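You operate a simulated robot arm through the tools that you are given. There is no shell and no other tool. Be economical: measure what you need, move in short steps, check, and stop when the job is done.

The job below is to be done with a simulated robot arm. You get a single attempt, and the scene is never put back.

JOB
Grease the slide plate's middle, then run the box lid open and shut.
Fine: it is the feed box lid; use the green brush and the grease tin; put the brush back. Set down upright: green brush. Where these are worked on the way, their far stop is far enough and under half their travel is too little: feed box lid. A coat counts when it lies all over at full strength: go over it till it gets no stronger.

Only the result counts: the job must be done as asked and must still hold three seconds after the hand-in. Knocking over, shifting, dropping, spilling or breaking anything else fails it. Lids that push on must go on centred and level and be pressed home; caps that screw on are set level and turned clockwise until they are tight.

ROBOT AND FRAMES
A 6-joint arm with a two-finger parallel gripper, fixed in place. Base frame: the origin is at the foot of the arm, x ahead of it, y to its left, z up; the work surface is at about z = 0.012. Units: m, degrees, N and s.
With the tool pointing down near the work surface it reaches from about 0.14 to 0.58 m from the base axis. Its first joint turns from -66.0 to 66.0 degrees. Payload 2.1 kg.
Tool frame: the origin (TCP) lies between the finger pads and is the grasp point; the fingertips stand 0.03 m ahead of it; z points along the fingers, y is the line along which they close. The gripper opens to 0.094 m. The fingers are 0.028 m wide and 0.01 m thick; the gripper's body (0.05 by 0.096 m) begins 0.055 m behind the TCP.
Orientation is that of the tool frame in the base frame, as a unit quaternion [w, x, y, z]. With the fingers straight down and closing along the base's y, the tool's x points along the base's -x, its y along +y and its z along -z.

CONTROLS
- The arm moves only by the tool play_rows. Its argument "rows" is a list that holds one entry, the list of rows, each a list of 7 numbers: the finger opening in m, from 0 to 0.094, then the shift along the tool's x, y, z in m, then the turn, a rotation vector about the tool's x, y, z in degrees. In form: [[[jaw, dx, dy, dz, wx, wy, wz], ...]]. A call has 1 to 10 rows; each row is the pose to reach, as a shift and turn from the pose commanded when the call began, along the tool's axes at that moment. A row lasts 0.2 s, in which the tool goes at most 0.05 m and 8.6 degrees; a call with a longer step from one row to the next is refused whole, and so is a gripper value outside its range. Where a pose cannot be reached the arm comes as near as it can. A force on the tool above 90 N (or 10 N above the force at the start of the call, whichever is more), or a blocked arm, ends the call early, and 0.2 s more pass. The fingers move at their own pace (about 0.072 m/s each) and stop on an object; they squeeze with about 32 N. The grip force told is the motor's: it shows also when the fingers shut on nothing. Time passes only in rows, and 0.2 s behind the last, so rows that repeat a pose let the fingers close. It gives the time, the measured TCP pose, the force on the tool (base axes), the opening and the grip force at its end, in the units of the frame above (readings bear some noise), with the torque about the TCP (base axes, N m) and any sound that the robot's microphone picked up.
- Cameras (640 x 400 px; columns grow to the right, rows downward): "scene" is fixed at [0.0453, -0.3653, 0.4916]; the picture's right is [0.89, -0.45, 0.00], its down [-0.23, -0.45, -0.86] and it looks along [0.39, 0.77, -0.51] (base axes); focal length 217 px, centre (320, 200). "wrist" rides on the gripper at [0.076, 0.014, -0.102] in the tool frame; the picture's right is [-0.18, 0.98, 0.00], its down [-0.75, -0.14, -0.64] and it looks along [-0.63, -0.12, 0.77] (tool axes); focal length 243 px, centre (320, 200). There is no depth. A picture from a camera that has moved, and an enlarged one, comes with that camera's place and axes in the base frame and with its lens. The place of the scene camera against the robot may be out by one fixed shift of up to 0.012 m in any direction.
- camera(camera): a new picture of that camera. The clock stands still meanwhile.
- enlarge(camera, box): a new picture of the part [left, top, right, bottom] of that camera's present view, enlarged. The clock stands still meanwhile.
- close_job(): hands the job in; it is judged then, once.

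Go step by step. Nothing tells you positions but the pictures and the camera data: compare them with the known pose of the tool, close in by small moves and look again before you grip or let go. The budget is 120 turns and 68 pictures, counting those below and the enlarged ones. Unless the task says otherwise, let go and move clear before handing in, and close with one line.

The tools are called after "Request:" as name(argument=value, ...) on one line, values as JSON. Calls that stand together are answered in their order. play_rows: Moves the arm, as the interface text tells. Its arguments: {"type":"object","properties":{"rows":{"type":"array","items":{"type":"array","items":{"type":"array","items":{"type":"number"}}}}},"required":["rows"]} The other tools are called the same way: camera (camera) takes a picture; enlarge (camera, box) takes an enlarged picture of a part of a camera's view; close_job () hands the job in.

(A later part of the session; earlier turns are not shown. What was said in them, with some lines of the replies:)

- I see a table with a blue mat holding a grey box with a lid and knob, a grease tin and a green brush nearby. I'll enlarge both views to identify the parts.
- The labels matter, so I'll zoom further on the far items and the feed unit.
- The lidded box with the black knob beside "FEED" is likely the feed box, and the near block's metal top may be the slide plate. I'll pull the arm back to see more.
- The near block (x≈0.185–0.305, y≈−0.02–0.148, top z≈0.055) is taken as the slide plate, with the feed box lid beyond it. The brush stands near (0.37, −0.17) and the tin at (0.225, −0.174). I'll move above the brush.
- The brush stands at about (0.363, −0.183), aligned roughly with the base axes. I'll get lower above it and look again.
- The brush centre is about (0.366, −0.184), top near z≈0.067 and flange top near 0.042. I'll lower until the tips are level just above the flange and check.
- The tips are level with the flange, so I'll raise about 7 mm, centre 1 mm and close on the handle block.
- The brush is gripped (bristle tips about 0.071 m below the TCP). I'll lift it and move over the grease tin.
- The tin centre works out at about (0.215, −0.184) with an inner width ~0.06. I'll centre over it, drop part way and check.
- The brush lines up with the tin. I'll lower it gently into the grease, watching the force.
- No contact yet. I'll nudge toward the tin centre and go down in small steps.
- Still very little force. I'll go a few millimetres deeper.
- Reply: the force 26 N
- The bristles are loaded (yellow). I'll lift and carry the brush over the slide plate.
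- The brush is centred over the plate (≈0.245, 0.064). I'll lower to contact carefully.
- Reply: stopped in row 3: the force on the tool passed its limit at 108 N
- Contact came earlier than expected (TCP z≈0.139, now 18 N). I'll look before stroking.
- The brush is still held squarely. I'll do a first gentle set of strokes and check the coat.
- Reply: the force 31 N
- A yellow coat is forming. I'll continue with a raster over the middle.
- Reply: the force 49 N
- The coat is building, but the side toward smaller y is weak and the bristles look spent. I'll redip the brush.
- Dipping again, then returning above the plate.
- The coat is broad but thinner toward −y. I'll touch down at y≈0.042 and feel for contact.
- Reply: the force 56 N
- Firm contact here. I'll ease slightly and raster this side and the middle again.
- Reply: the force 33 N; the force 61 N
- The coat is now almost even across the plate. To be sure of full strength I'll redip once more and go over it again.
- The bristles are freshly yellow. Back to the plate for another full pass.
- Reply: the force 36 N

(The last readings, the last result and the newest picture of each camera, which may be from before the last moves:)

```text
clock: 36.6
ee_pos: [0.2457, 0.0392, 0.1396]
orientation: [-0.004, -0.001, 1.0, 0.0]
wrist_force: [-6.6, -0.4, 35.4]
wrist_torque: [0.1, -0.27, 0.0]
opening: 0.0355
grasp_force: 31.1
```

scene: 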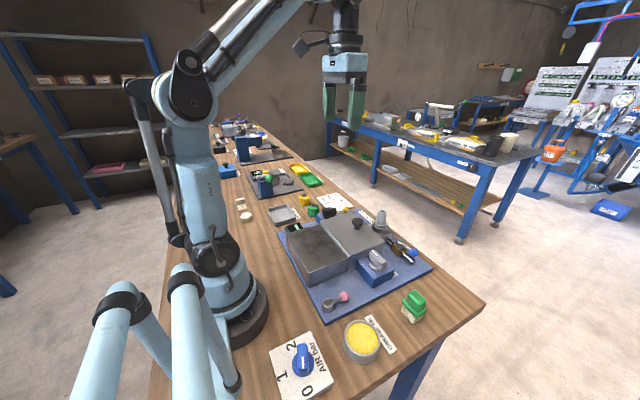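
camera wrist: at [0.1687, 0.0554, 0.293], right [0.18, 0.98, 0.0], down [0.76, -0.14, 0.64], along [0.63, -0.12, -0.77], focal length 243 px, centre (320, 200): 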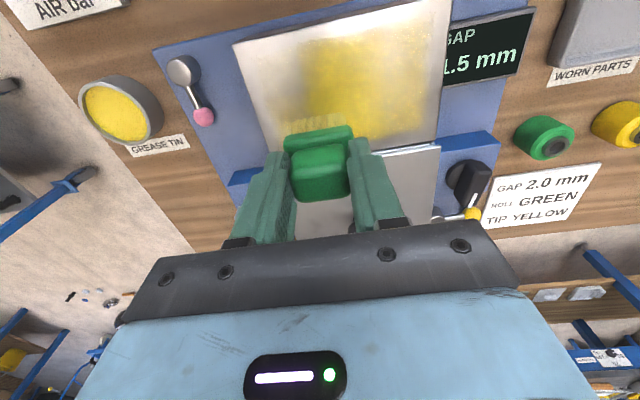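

Request:
play_rows(rows=[[[0.02, 0.018, 0.0, 0.0, 0, 0, 0], [0.02, 0.036, 0.0, 0.0, 0, 0, 0], [0.02, 0.015, 0.0, 0.0, 0, 0, 0], [0.02, -0.005, 0.0, 0.0, 0, 0, 0], [0.02, -0.025, 0.0, 0.0, 0, 0, 0], [0.02, -0.025, 0.015, 0.0, 0, 0, 0], [0.02, -0.005, 0.015, 0.0, 0, 0, 0], [0.02, 0.015, 0.015, 0.0, 0, 0, 0], [0.02, 0.036, 0.015, 0.0, 0, 0, 0], [0.02, 0.036, 0.028, 0.0, 0, 0, 0]]])

Request:
play_rows(rows=[[[0.02, -0.02, 0.0, 0.0, 0, 0, 0], [0.02, -0.04, 0.0, 0.0, 0, 0, 0], [0.02, -0.06, 0.0, 0.0, 0, 0, 0], [0.02, -0.06, 0.015, 0.0, 0, 0, 0], [0.02, -0.04, 0.015, 0.0, 0, 0, 0], [0.02, -0.02, 0.015, 0.0, 0, 0, 0], [0.02, 0.0, 0.015, 0.0, 0, 0, 0], [0.02, 0.0, 0.027, 0.0, 0, 0, 0], [0.02, -0.02, 0.027, 0.0, 0, 0, 0], [0.02, -0.04, 0.027, 0.0, 0, 0, 0]]])

Request:
play_rows(rows=[[[0.02, -0.015, 0.0, 0.0, 0, 0, 0], [0.02, -0.015, -0.018, 0.0, 0, 0, 0], [0.02, 0.0, -0.018, 0.0, 0, 0, 0], [0.02, 0.0, -0.035, 0.0, 0, 0, 0], [0.02, 0.0, -0.035, -0.04, 0, 0, 0], [0.02, 0.0, -0.035, -0.065, 0, 0, 0], [0.02, 0.0, -0.08, -0.065, 0, 0, 0], [0.02, 0.0, -0.125, -0.065, 0, 0, 0], [0.02, 0.0, -0.17, -0.065, 0, 0, 0], [0.02, 0.0, -0.17, -0.065, 0, 0, 0]]])

Request:
enlarge(camera="scene", box=[270, 170, 390, 280])

Request:
camera(camera="wrist")

```text
clock: 38.8
ee_pos: [0.2084, 0.0642, 0.1396]
orientation: [-0.003, 0.001, 1.0, -0.005]
wrist_force: [-2.1, -22.3, 63.7]
wrist_torque: [-0.35, -0.64, -0.2]
opening: 0.0351
grasp_force: 32.3
```

```text
clock: 41.0
ee_pos: [0.2485, 0.0921, 0.1392]
orientation: [-0.004, 0.0, 1.0, 0.0]
wrist_force: [-15.9, 0.3, 46.8]
wrist_torque: [0.12, 0.43, -0.04]
opening: 0.0355
grasp_force: 32.1
```

```text
clock: 43.2
ee_pos: [0.25, -0.0769, 0.2003]
orientation: [-0.003, 0.0, 1.0, -0.002]
wrist_force: [0.2, -0.6, -1.0]
wrist_torque: [0.01, 0.0, 0.04]
opening: 0.0355
grasp_force: 32.3
```

```text
3.64 times, centred on (330, 225) of scene
camera zoom: at [0.0453, -0.3653, 0.4916], right [0.89, -0.45, 0.0], down [-0.23, -0.45, -0.86], along [0.39, 0.77, -0.51], focal length 790 px, centre (284, 109)
```

zoom: 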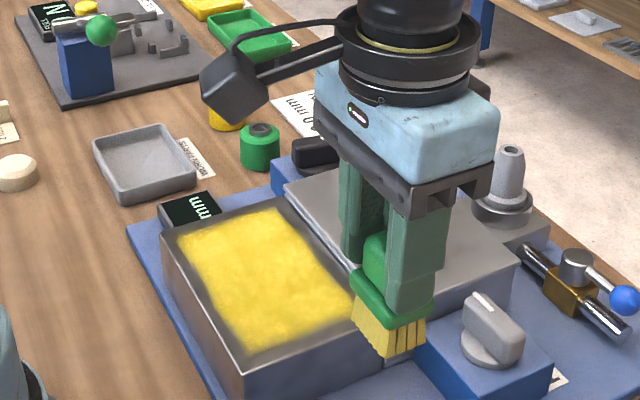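

```text
28 pictures are left
camera wrist: at [0.175, -0.0638, 0.3033], right [0.18, 0.98, 0.0], down [0.76, -0.14, 0.64], along [0.63, -0.12, -0.77], focal length 243 px, centre (320, 200)
```

wrist: 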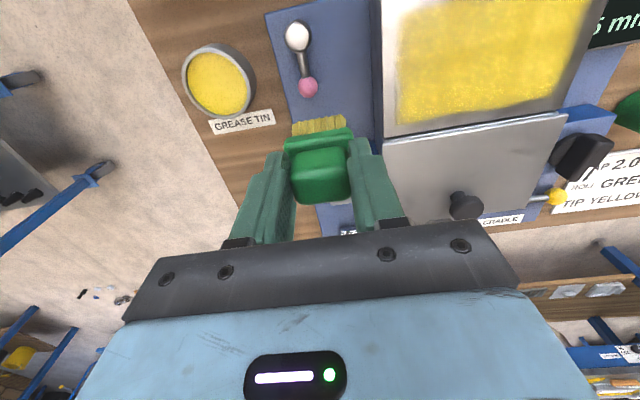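

The coat is uniform and solid. Now I'll return the brush to its spot at (0.366, −0.185).

Request:
play_rows(rows=[[[0.02, -0.03, -0.027, 0.0, 0, 0, 0], [0.02, -0.06, -0.054, 0.0, 0, 0, 0], [0.02, -0.09, -0.081, 0.0, 0, 0, 0], [0.02, -0.1163, -0.1077, 0.0, 0, 0, 0], [0.02, -0.1163, -0.1077, 0.04, 0, 0, 0], [0.02, -0.1163, -0.1077, 0.08, 0, 0, 0], [0.02, -0.1163, -0.1077, 0.105, 0, 0, 0], [0.02, -0.1163, -0.1077, 0.112, 0, 0, 0], [0.02, -0.1163, -0.1077, 0.112, 0, 0, 0]]])

Request:
enlarge(camera="scene", box=[360, 240, 460, 330])

```text
clock: 45.2
ee_pos: [0.3676, -0.1849, 0.0912]
orientation: [-0.003, 0.0, 1.0, 0.0]
wrist_force: [0.0, 0.1, -1.3]
wrist_torque: [0.01, 0.04, 0.02]
opening: 0.0351
grasp_force: 32.1
```

```text
4.44 times, centred on (410, 285) of scene
camera zoom: at [0.0453, -0.3653, 0.4916], right [0.89, -0.45, 0.0], down [-0.23, -0.45, -0.86], along [0.39, 0.77, -0.51], focal length 966 px, centre (-80, -178)
```

zoom: 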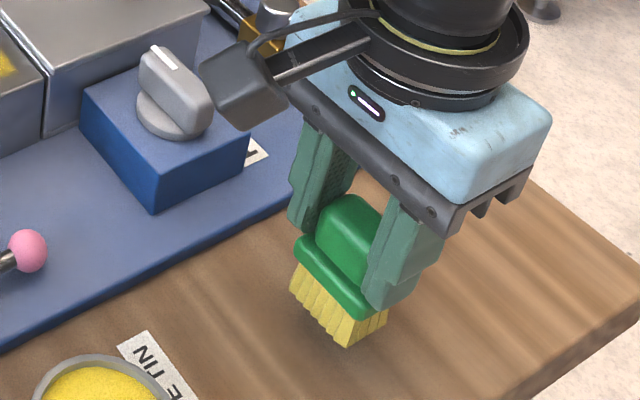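

Request:
play_rows(rows=[[[0.02, 0.001, 0.0, 0.004, 0, 0, 0], [0.02, 0.001, 0.0, 0.0075, 0, 0, 0], [0.02, 0.001, 0.0, 0.0085, 0, 0, 0]]])

```text
clock: 46.0
ee_pos: [0.3658, -0.1856, 0.0834]
orientation: [-0.003, 0.001, 1.0, -0.001]
wrist_force: [0.7, 1.0, -1.3]
wrist_torque: [-0.01, 0.0, 0.01]
opening: 0.0356
grasp_force: 32.7
```

Request:
play_rows(rows=[[[0.02, 0.0, 0.0, 0.001, 0, 0, 0], [0.02, 0.0, 0.0, 0.002, 0, 0, 0]]])

```text
clock: 46.6
ee_pos: [0.3636, -0.1849, 0.0818]
orientation: [-0.003, 0.0, 1.0, -0.001]
wrist_force: [0.5, -0.5, -1.6]
wrist_torque: [0.01, 0.02, 0.0]
opening: 0.0356
grasp_force: 32.1
```

Request:
play_rows(rows=[[[0.02, -0.001, 0.0, 0.001, 0, 0, 0], [0.02, -0.001, 0.0, 0.002, 0, 0, 0]]])

Request:
enlarge(camera="scene", box=[380, 270, 440, 330])

```text
clock: 47.2
ee_pos: [0.3653, -0.1854, 0.079]
orientation: [-0.003, 0.0, 1.0, -0.001]
wrist_force: [0.2, 1.5, -0.5]
wrist_torque: [-0.03, -0.02, -0.02]
opening: 0.0356
grasp_force: 32.3
```

```text
6.67 times, centred on (410, 300) of scene
camera zoom: at [0.0453, -0.3653, 0.4916], right [0.89, -0.45, 0.0], down [-0.23, -0.45, -0.86], along [0.39, 0.77, -0.51], focal length 1449 px, centre (-280, -467)
```

zoom: 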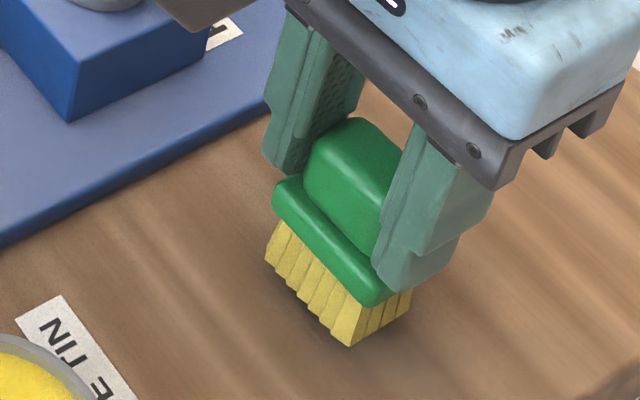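

By comparison with the original picture it is still about 3–4 mm above the table; lowering further.

Request:
play_rows(rows=[[[0.02, 0.0, 0.0, 0.001, 0, 0, 0], [0.02, 0.0, 0.0, 0.002, 0, 0, 0]]])

```text
clock: 47.8
ee_pos: [0.3655, -0.1855, 0.0771]
orientation: [-0.003, 0.0, 1.0, 0.0]
wrist_force: [-0.1, 0.2, -0.4]
wrist_torque: [0.02, -0.02, 0.02]
opening: 0.0357
grasp_force: 31.5
```

Request:
play_rows(rows=[[[0.02, 0.0, 0.0, 0.001, 0, 0, 0], [0.02, 0.0, 0.0, 0.0018, 0, 0, 0]]])

```text
clock: 48.4
ee_pos: [0.3644, -0.1849, 0.0749]
orientation: [-0.002, 0.0, 1.0, -0.001]
wrist_force: [-0.6, -0.1, -1.4]
wrist_torque: [-0.01, 0.01, -0.02]
opening: 0.0358
grasp_force: 32.5
```

Request:
play_rows(rows=[[[0.02, -0.001, 0.0, 0.001, 0, 0, 0], [0.02, -0.001, 0.0, 0.0018, 0, 0, 0]]])

Request:
enlarge(camera="scene", box=[380, 270, 440, 330])

```text
clock: 49.0
ee_pos: [0.3668, -0.1848, 0.0728]
orientation: [-0.003, 0.0, 1.0, -0.001]
wrist_force: [-0.6, 0.3, -1.2]
wrist_torque: [0.03, 0.04, 0.03]
opening: 0.0357
grasp_force: 32.1
```

```text
6.67 times, centred on (410, 300) of scene
camera zoom: at [0.0453, -0.3653, 0.4916], right [0.89, -0.45, 0.0], down [-0.23, -0.45, -0.86], along [0.39, 0.77, -0.51], focal length 1449 px, centre (-280, -467)
```

zoom: 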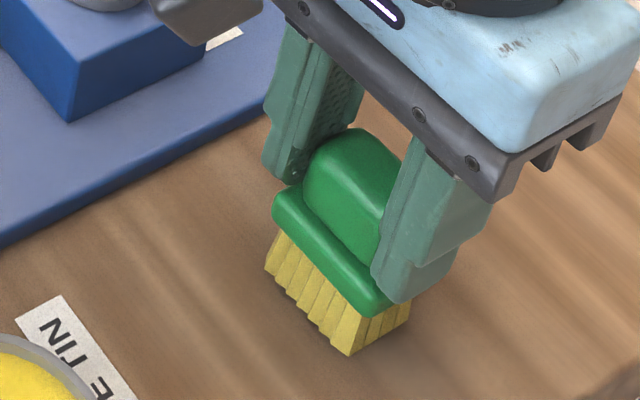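

Request:
play_rows(rows=[[[0.02, 0.0, 0.0, 0.001, 0, 0, 0], [0.02, 0.0, 0.0, 0.001, 0, 0, 0]]])

```text
clock: 49.6
ee_pos: [0.3655, -0.1853, 0.0733]
orientation: [-0.002, 0.0, 1.0, -0.001]
wrist_force: [-0.6, 0.2, -0.8]
wrist_torque: [-0.03, 0.02, 0.0]
opening: 0.0355
grasp_force: 31.9
```

Request:
play_rows(rows=[[[0.02, 0.0, 0.0, 0.001, 0, 0, 0], [0.02, 0.0, 0.0, 0.001, 0, 0, 0]]])

```text
clock: 50.2
ee_pos: [0.3676, -0.1854, 0.071]
orientation: [-0.003, -0.001, 1.0, -0.001]
wrist_force: [-0.8, -0.2, 3.1]
wrist_torque: [0.07, -0.05, 0.02]
opening: 0.0355
grasp_force: 32.7
```

Contact with the table is felt (~3–4 N). I'll release, and rise straight up.

Request:
play_rows(rows=[[[0.045, 0.0, 0.0, 0.0, 0, 0, 0], [0.07, 0.0, 0.0, 0.0, 0, 0, 0], [0.07, 0.0, 0.0, 0.0, 0, 0, 0], [0.07, 0.0, 0.0, -0.03, 0, 0, 0], [0.07, 0.0, 0.0, -0.07, 0, 0, 0], [0.07, 0.0, 0.0, -0.11, 0, 0, 0], [0.07, 0.0, 0.0, -0.11, 0, 0, 0]]])

Request:
enlarge(camera="scene", box=[270, 170, 450, 330])

```text
clock: 51.8
ee_pos: [0.3658, -0.1846, 0.1805]
orientation: [-0.003, 0.0, 1.0, -0.001]
wrist_force: [-0.3, -0.6, -0.4]
wrist_torque: [0.0, 0.0, 0.03]
opening: 0.0701
grasp_force: 0.0
```

```text
2.50 times, centred on (360, 250) of scene
camera zoom: at [0.0453, -0.3653, 0.4916], right [0.89, -0.45, 0.0], down [-0.23, -0.45, -0.86], along [0.39, 0.77, -0.51], focal length 543 px, centre (220, 75)
```

zoom: 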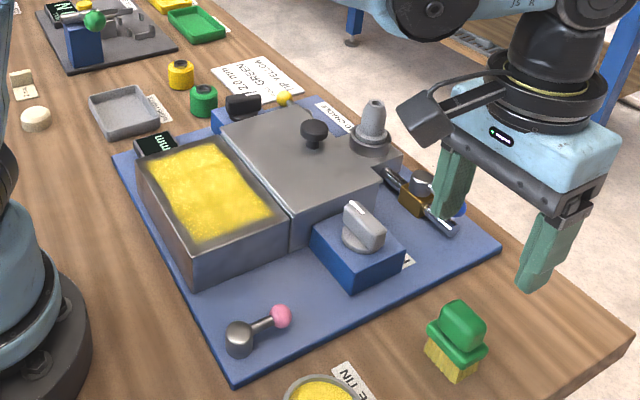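

The brush stands upright in place. Next I'll move above the lid knob for a close look at the lid mechanism.

Request:
play_rows(rows=[[[0.07, 0.0, 0.0, -0.04, 0, 0, 0], [0.07, -0.004, 0.045, -0.04, 0, 0, 0], [0.07, -0.008, 0.09, -0.04, 0, 0, 0], [0.07, -0.012, 0.135, -0.04, 0, 0, 0], [0.07, -0.016, 0.18, -0.04, 0, 0, 0], [0.07, -0.02, 0.22, -0.04, 0, 0, 0], [0.07, -0.02, 0.247, -0.03, 0, 0, 0], [0.07, -0.02, 0.247, 0.0, 0, 0, 0], [0.07, -0.02, 0.247, 0.0, 0, 0, 0]]])

Request:
camera(camera="wrist")

Request:
enlarge(camera="scene", box=[320, 195, 420, 275])

```text
clock: 53.8
ee_pos: [0.3873, 0.0636, 0.1793]
orientation: [-0.003, 0.001, 1.0, 0.0]
wrist_force: [-0.2, -0.1, 0.6]
wrist_torque: [0.03, -0.01, 0.02]
opening: 0.0699
grasp_force: 0.1
```

```text
23 pictures are left
camera wrist: at [0.3127, 0.0781, 0.282], right [0.18, 0.98, 0.0], down [0.76, -0.14, 0.64], along [0.63, -0.12, -0.77], focal length 243 px, centre (320, 200)
```

wrist: 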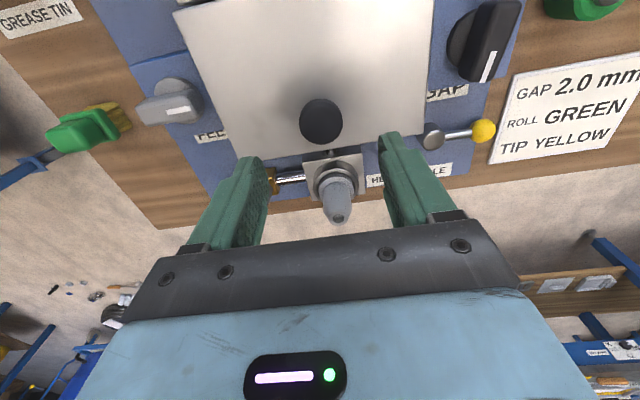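

```text
5.00 times, centred on (370, 235) of scene
camera zoom: at [0.0453, -0.3653, 0.4916], right [0.89, -0.45, 0.0], down [-0.23, -0.45, -0.86], along [0.39, 0.77, -0.51], focal length 1087 px, centre (70, 25)
```

zoom: 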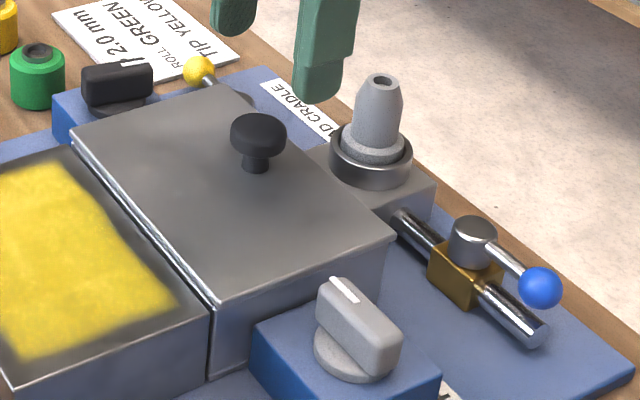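

The lid overhangs the box and has a chrome pin along its near edge, so it looks hinged there, with the knob near (0.387, 0.064). I'll lower around the knob and check before closing.

Request:
play_rows(rows=[[[0.07, 0.0, 0.001, 0.03, 0, 0, 0], [0.07, 0.0, 0.001, 0.06, 0, 0, 0], [0.06, 0.0, 0.001, 0.074, 0, 0, 0], [0.06, 0.0, 0.001, 0.074, 0, 0, 0]]])

Request:
camera(camera="wrist")

Request:
enlarge(camera="scene", box=[320, 195, 420, 275])

```text
clock: 54.8
ee_pos: [0.3855, 0.0641, 0.1048]
orientation: [-0.003, -0.001, 1.0, -0.001]
wrist_force: [0.0, 0.7, 0.1]
wrist_torque: [-0.03, -0.02, -0.03]
opening: 0.06
grasp_force: 0.0
```

```text
21 pictures are left
camera wrist: at [0.3112, 0.0784, 0.2087], right [0.18, 0.98, 0.0], down [0.76, -0.14, 0.64], along [0.63, -0.12, -0.77], focal length 243 px, centre (320, 200)
```

wrist: 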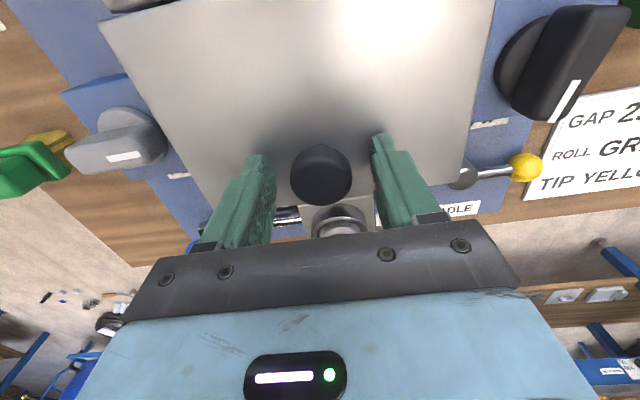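

```text
5.00 times, centred on (370, 235) of scene
camera zoom: at [0.0453, -0.3653, 0.4916], right [0.89, -0.45, 0.0], down [-0.23, -0.45, -0.86], along [0.39, 0.77, -0.51], focal length 1087 px, centre (70, 25)
```

zoom: 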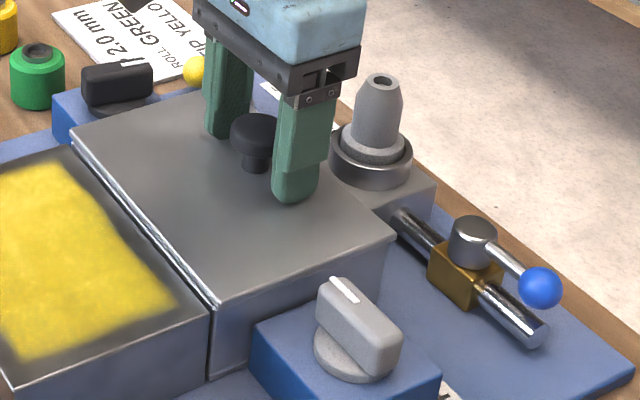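

The knob is centred between the fingers; I'll shift 4 mm forward and close on it.

Request:
play_rows(rows=[[[0.06, -0.004, 0.0, 0.002, 0, 0, 0], [0.04, -0.004, 0.0, 0.002, 0, 0, 0], [0.02, -0.004, 0.0, 0.002, 0, 0, 0], [0.015, -0.004, 0.0, 0.002, 0, 0, 0], [0.015, -0.004, 0.0, 0.002, 0, 0, 0]]])

```text
clock: 56.0
ee_pos: [0.3909, 0.0656, 0.1053]
orientation: [-0.002, 0.0, 1.0, 0.001]
wrist_force: [-3.7, 16.0, 67.0]
wrist_torque: [-0.6, -0.61, -0.79]
opening: 0.0345
grasp_force: 17.1
```

Unexpected upward force of 67 N. I'll ease up a little and re-read.

Request:
play_rows(rows=[[[0.015, 0.0, 0.0, -0.001, 0, 0, 0], [0.015, 0.0, 0.0, -0.001, 0, 0, 0]]])

Request:
enlarge(camera="wrist", box=[220, 100, 420, 240])

```text
clock: 56.6
ee_pos: [0.3906, 0.0641, 0.1052]
orientation: [-0.002, -0.002, 1.0, 0.003]
wrist_force: [1.6, 28.9, 28.8]
wrist_torque: [-0.7, -0.71, -0.45]
opening: 0.0343
grasp_force: 17.1
```

```text
2.86 times, centred on (320, 170) of wrist
camera zoom: at [0.3151, 0.0779, 0.2081], right [0.18, 0.98, 0.0], down [0.76, -0.14, 0.64], along [0.63, -0.11, -0.77], focal length 693 px, centre (320, 286)
```

zoom: 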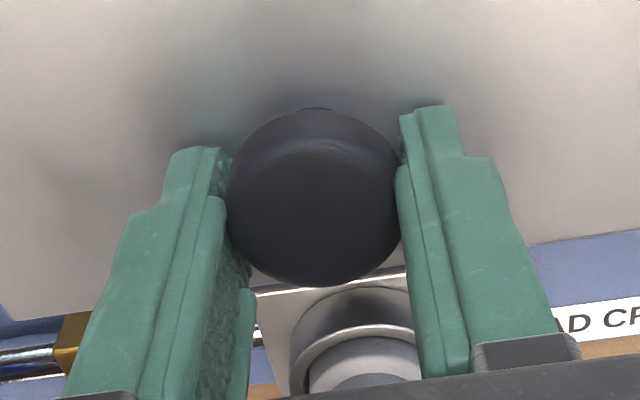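

The knob is between the pads but the grip is off-centre. I'll relieve by shifting +y 1.5 mm and up 1 mm.

Request:
play_rows(rows=[[[0.015, 0.0, 0.0015, -0.001, 0, 0, 0], [0.015, 0.0, 0.0015, -0.001, 0, 0, 0]]])

```text
clock: 57.2
ee_pos: [0.389, 0.0655, 0.1063]
orientation: [-0.003, 0.0, 1.0, 0.001]
wrist_force: [0.5, 22.6, -3.7]
wrist_torque: [-0.03, -0.29, -0.2]
opening: 0.0338
grasp_force: 21.3
```

Better. Now a gentle lift test along the hinge arc (a few millimetres up) to see whether the lid rises.

Request:
play_rows(rows=[[[0.015, 0.0, 0.0025, -0.003, 0, 0, 0], [0.015, 0.0, 0.0025, -0.006, 0, 0, 0], [0.015, 0.001, 0.0025, -0.01, 0, 0, 0], [0.015, 0.001, 0.0025, -0.01, 0, 0, 0]]])

Request:
enlarge(camera="scene", box=[320, 195, 420, 275])

```text
clock: 58.2
ee_pos: [0.3896, 0.0655, 0.1174]
orientation: [-0.003, 0.001, 1.0, -0.002]
wrist_force: [0.1, -1.5, -32.9]
wrist_torque: [-0.01, -0.36, -0.02]
opening: 0.0328
grasp_force: 45.1
```

```text
5.00 times, centred on (370, 235) of scene
camera zoom: at [0.0455, -0.3652, 0.4916], right [0.89, -0.45, 0.0], down [-0.23, -0.45, -0.86], along [0.39, 0.77, -0.51], focal length 1087 px, centre (70, 25)
```

zoom: 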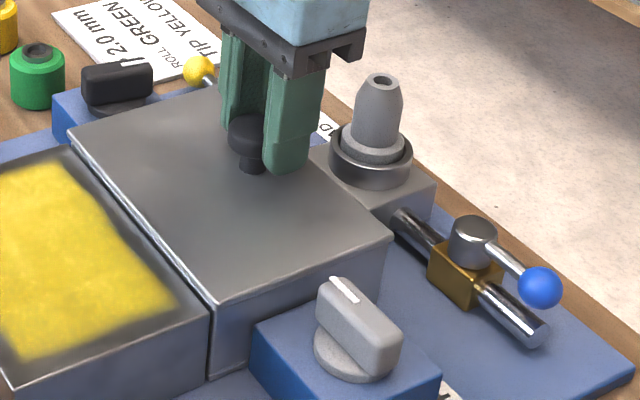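

The lid does not seem to rise with 33 N. I'll go back down and test a pull along −x (sliding over the plate).

Request:
play_rows(rows=[[[0.015, 0.0, 0.0, 0.005, 0, 0, 0], [0.015, 0.0, 0.0, 0.008, 0, 0, 0], [0.015, 0.005, 0.0, 0.008, 0, 0, 0], [0.015, 0.01, 0.0, 0.008, 0, 0, 0], [0.015, 0.01, 0.0, 0.008, 0, 0, 0]]])

Request:
enlarge(camera="scene", box=[320, 195, 420, 275])

```text
clock: 59.4
ee_pos: [0.3802, 0.0644, 0.109]
orientation: [-0.002, 0.0, 1.0, -0.003]
wrist_force: [-0.6, -22.4, 33.7]
wrist_torque: [-0.47, 0.23, 0.07]
opening: 0.033
grasp_force: 45.2
```

```text
5.00 times, centred on (370, 235) of scene
camera zoom: at [0.0452, -0.3653, 0.4916], right [0.89, -0.45, 0.0], down [-0.23, -0.45, -0.86], along [0.39, 0.77, -0.51], focal length 1087 px, centre (70, 25)
```

zoom: 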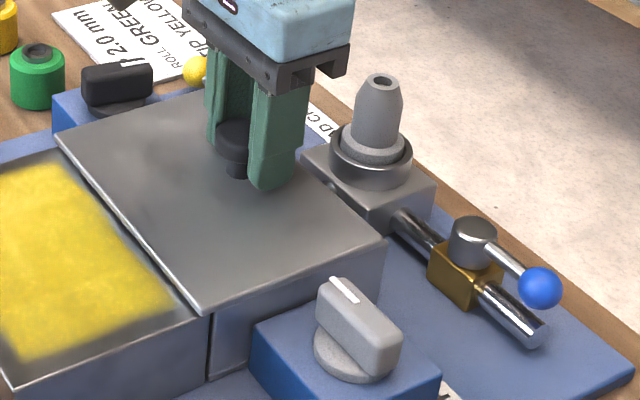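

It slides: the lid moved −x over the plate. I'll relieve the side loads and keep sliding it open.

Request:
play_rows(rows=[[[0.015, 0.0, -0.001, -0.002, 0, 0, 0], [0.015, 0.015, -0.001, -0.002, 0, 0, 0], [0.015, 0.03, -0.001, -0.002, 0, 0, 0], [0.015, 0.045, -0.001, -0.002, 0, 0, 0], [0.015, 0.06, -0.001, -0.002, 0, 0, 0]]])

```text
clock: 60.6
ee_pos: [0.3202, 0.0649, 0.1097]
orientation: [-0.003, 0.0, 1.0, -0.002]
wrist_force: [0.8, -13.8, -7.8]
wrist_torque: [-0.3, -0.31, 0.02]
opening: 0.0329
grasp_force: 44.8
```

Request:
play_rows(rows=[[[0.015, 0.012, 0.0, 0.0, 0, 0, 0], [0.015, 0.024, 0.0, 0.0, 0, 0, 0], [0.015, 0.034, 0.0, 0.0, 0, 0, 0], [0.015, 0.042, 0.0, 0.0, 0, 0, 0]]])

Request:
enlarge(camera="scene", box=[260, 180, 420, 290])

```text
clock: 61.6
ee_pos: [0.277, 0.0657, 0.112]
orientation: [-0.003, 0.0, 1.0, -0.002]
wrist_force: [1.3, -15.4, -32.7]
wrist_torque: [-0.12, -0.24, 0.1]
opening: 0.033
grasp_force: 44.9
```

```text
3.64 times, centred on (340, 235) of scene
camera zoom: at [0.0454, -0.3652, 0.4916], right [0.89, -0.45, 0.0], down [-0.23, -0.45, -0.86], along [0.39, 0.77, -0.51], focal length 790 px, centre (247, 73)
```

zoom: 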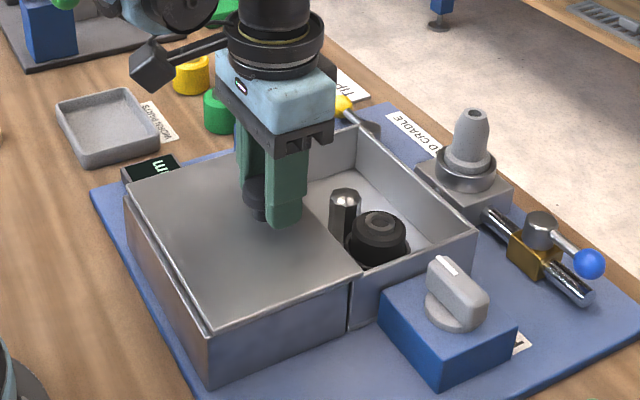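

The box is almost fully open. I'll push gently on to feel for the far stop.

Request:
play_rows(rows=[[[0.015, 0.003, -0.0005, 0.0015, 0, 0, 0], [0.015, 0.006, -0.0005, 0.0015, 0, 0, 0], [0.015, 0.008, -0.0005, 0.0015, 0, 0, 0]]])

```text
clock: 62.4
ee_pos: [0.2723, 0.0651, 0.1109]
orientation: [0.002, 0.0, 1.0, -0.001]
wrist_force: [25.5, -11.2, 16.8]
wrist_torque: [-0.11, 0.21, 0.15]
opening: 0.0331
grasp_force: 44.9
```

Far stop felt (25 N at x≈0.272). Now I'll slide it back shut.

Request:
play_rows(rows=[[[0.015, -0.005, 0.0, 0.0, 0, 0, 0], [0.015, -0.02, 0.0, 0.0, 0, 0, 0], [0.015, -0.035, 0.0, 0.0, 0, 0, 0], [0.015, -0.05, 0.0, 0.0, 0, 0, 0], [0.015, -0.065, 0.0, 0.0, 0, 0, 0], [0.015, -0.08, 0.0, 0.0, 0, 0, 0], [0.015, -0.095, 0.0, 0.0, 0, 0, 0], [0.015, -0.105, 0.0, 0.0, 0, 0, 0], [0.015, -0.105, 0.0, 0.0, 0, 0, 0]]])

```text
clock: 64.4
ee_pos: [0.3741, 0.0647, 0.1094]
orientation: [-0.002, 0.0, 1.0, 0.001]
wrist_force: [0.6, 2.5, 23.1]
wrist_torque: [-0.02, 0.22, -0.03]
opening: 0.0331
grasp_force: 45.2
```

Request:
play_rows(rows=[[[0.015, -0.006, 0.0, -0.001, 0, 0, 0], [0.015, -0.011, 0.0, -0.001, 0, 0, 0], [0.015, -0.015, 0.0, -0.001, 0, 0, 0], [0.015, -0.018, 0.0, -0.001, 0, 0, 0]]])

Request:
enlarge(camera="scene", box=[320, 195, 420, 275])

```text
clock: 65.4
ee_pos: [0.3904, 0.0657, 0.1107]
orientation: [-0.005, 0.0, 1.0, -0.001]
wrist_force: [-16.9, 4.9, -17.5]
wrist_torque: [0.05, -0.76, 0.0]
opening: 0.0333
grasp_force: 44.6
```

```text
5.00 times, centred on (370, 235) of scene
camera zoom: at [0.0454, -0.3652, 0.4916], right [0.89, -0.45, 0.0], down [-0.23, -0.45, -0.86], along [0.39, 0.77, -0.51], focal length 1087 px, centre (70, 25)
```

zoom: 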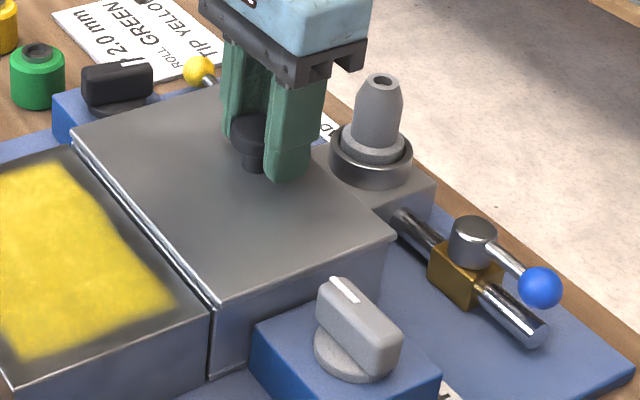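

The lid is shut against its stop and matches the original view. I'll release the knob and rise clear.

Request:
play_rows(rows=[[[0.05, 0.0, 0.0, 0.0, 0, 0, 0], [0.07, 0.0, 0.0, 0.0, 0, 0, 0], [0.07, 0.0, 0.0, 0.0, 0, 0, 0], [0.07, 0.0, 0.0, -0.03, 0, 0, 0], [0.07, 0.0, 0.0, -0.075, 0, 0, 0], [0.07, 0.0, 0.0, -0.12, 0, 0, 0], [0.07, 0.02, 0.0, -0.16, 0, 0, 0], [0.07, 0.05, 0.0, -0.19, 0, 0, 0], [0.07, 0.08, 0.0, -0.22, 0, 0, 0], [0.07, 0.08, 0.0, -0.22, 0, 0, 0]]])

Request:
enlarge(camera="scene", box=[240, 180, 480, 380])

Request:
enlarge(camera="wrist", box=[120, 0, 480, 210])

```text
clock: 67.6
ee_pos: [0.3127, 0.067, 0.3303]
orientation: [-0.004, 0.0, 1.0, -0.001]
wrist_force: [0.0, -0.4, 0.2]
wrist_torque: [-0.02, 0.01, 0.02]
opening: 0.07
grasp_force: 0.1
```

```text
2.00 times, centred on (360, 280) of scene
camera zoom: at [0.0453, -0.3653, 0.4916], right [0.89, -0.45, 0.0], down [-0.23, -0.45, -0.86], along [0.39, 0.77, -0.51], focal length 435 px, centre (240, 40)
```

zoom: 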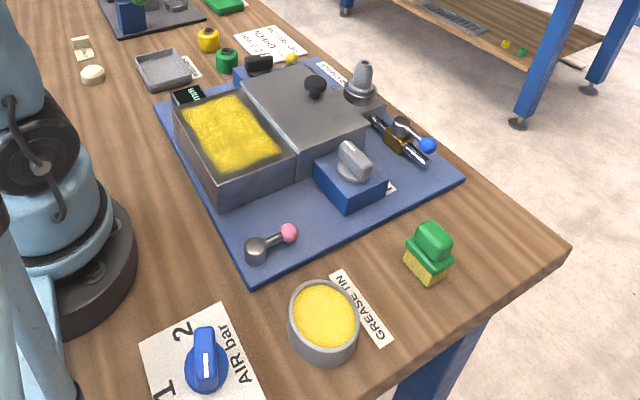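

```text
1.78 times, centred on (300, 105) of wrist
camera zoom: at [0.2373, 0.0813, 0.4327], right [0.18, 0.98, 0.0], down [0.76, -0.14, 0.64], along [0.63, -0.12, -0.77], focal length 431 px, centre (356, 369)
```

zoom: 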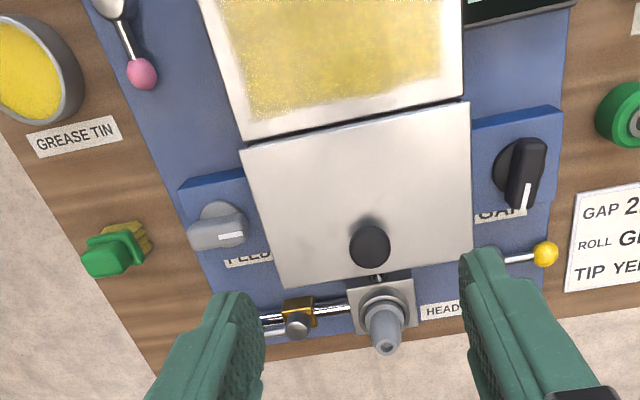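

The plate's middle is solidly coated, the lid is shut, the brush stands back in place and nothing else has moved, so I'm handing in.

Request:
close_job()

```text
The job is handed in.
```

I greased the middle of the slide plate, ran the feed box lid open to its far stop and shut it again, and put the green brush back upright. The job is handed in.
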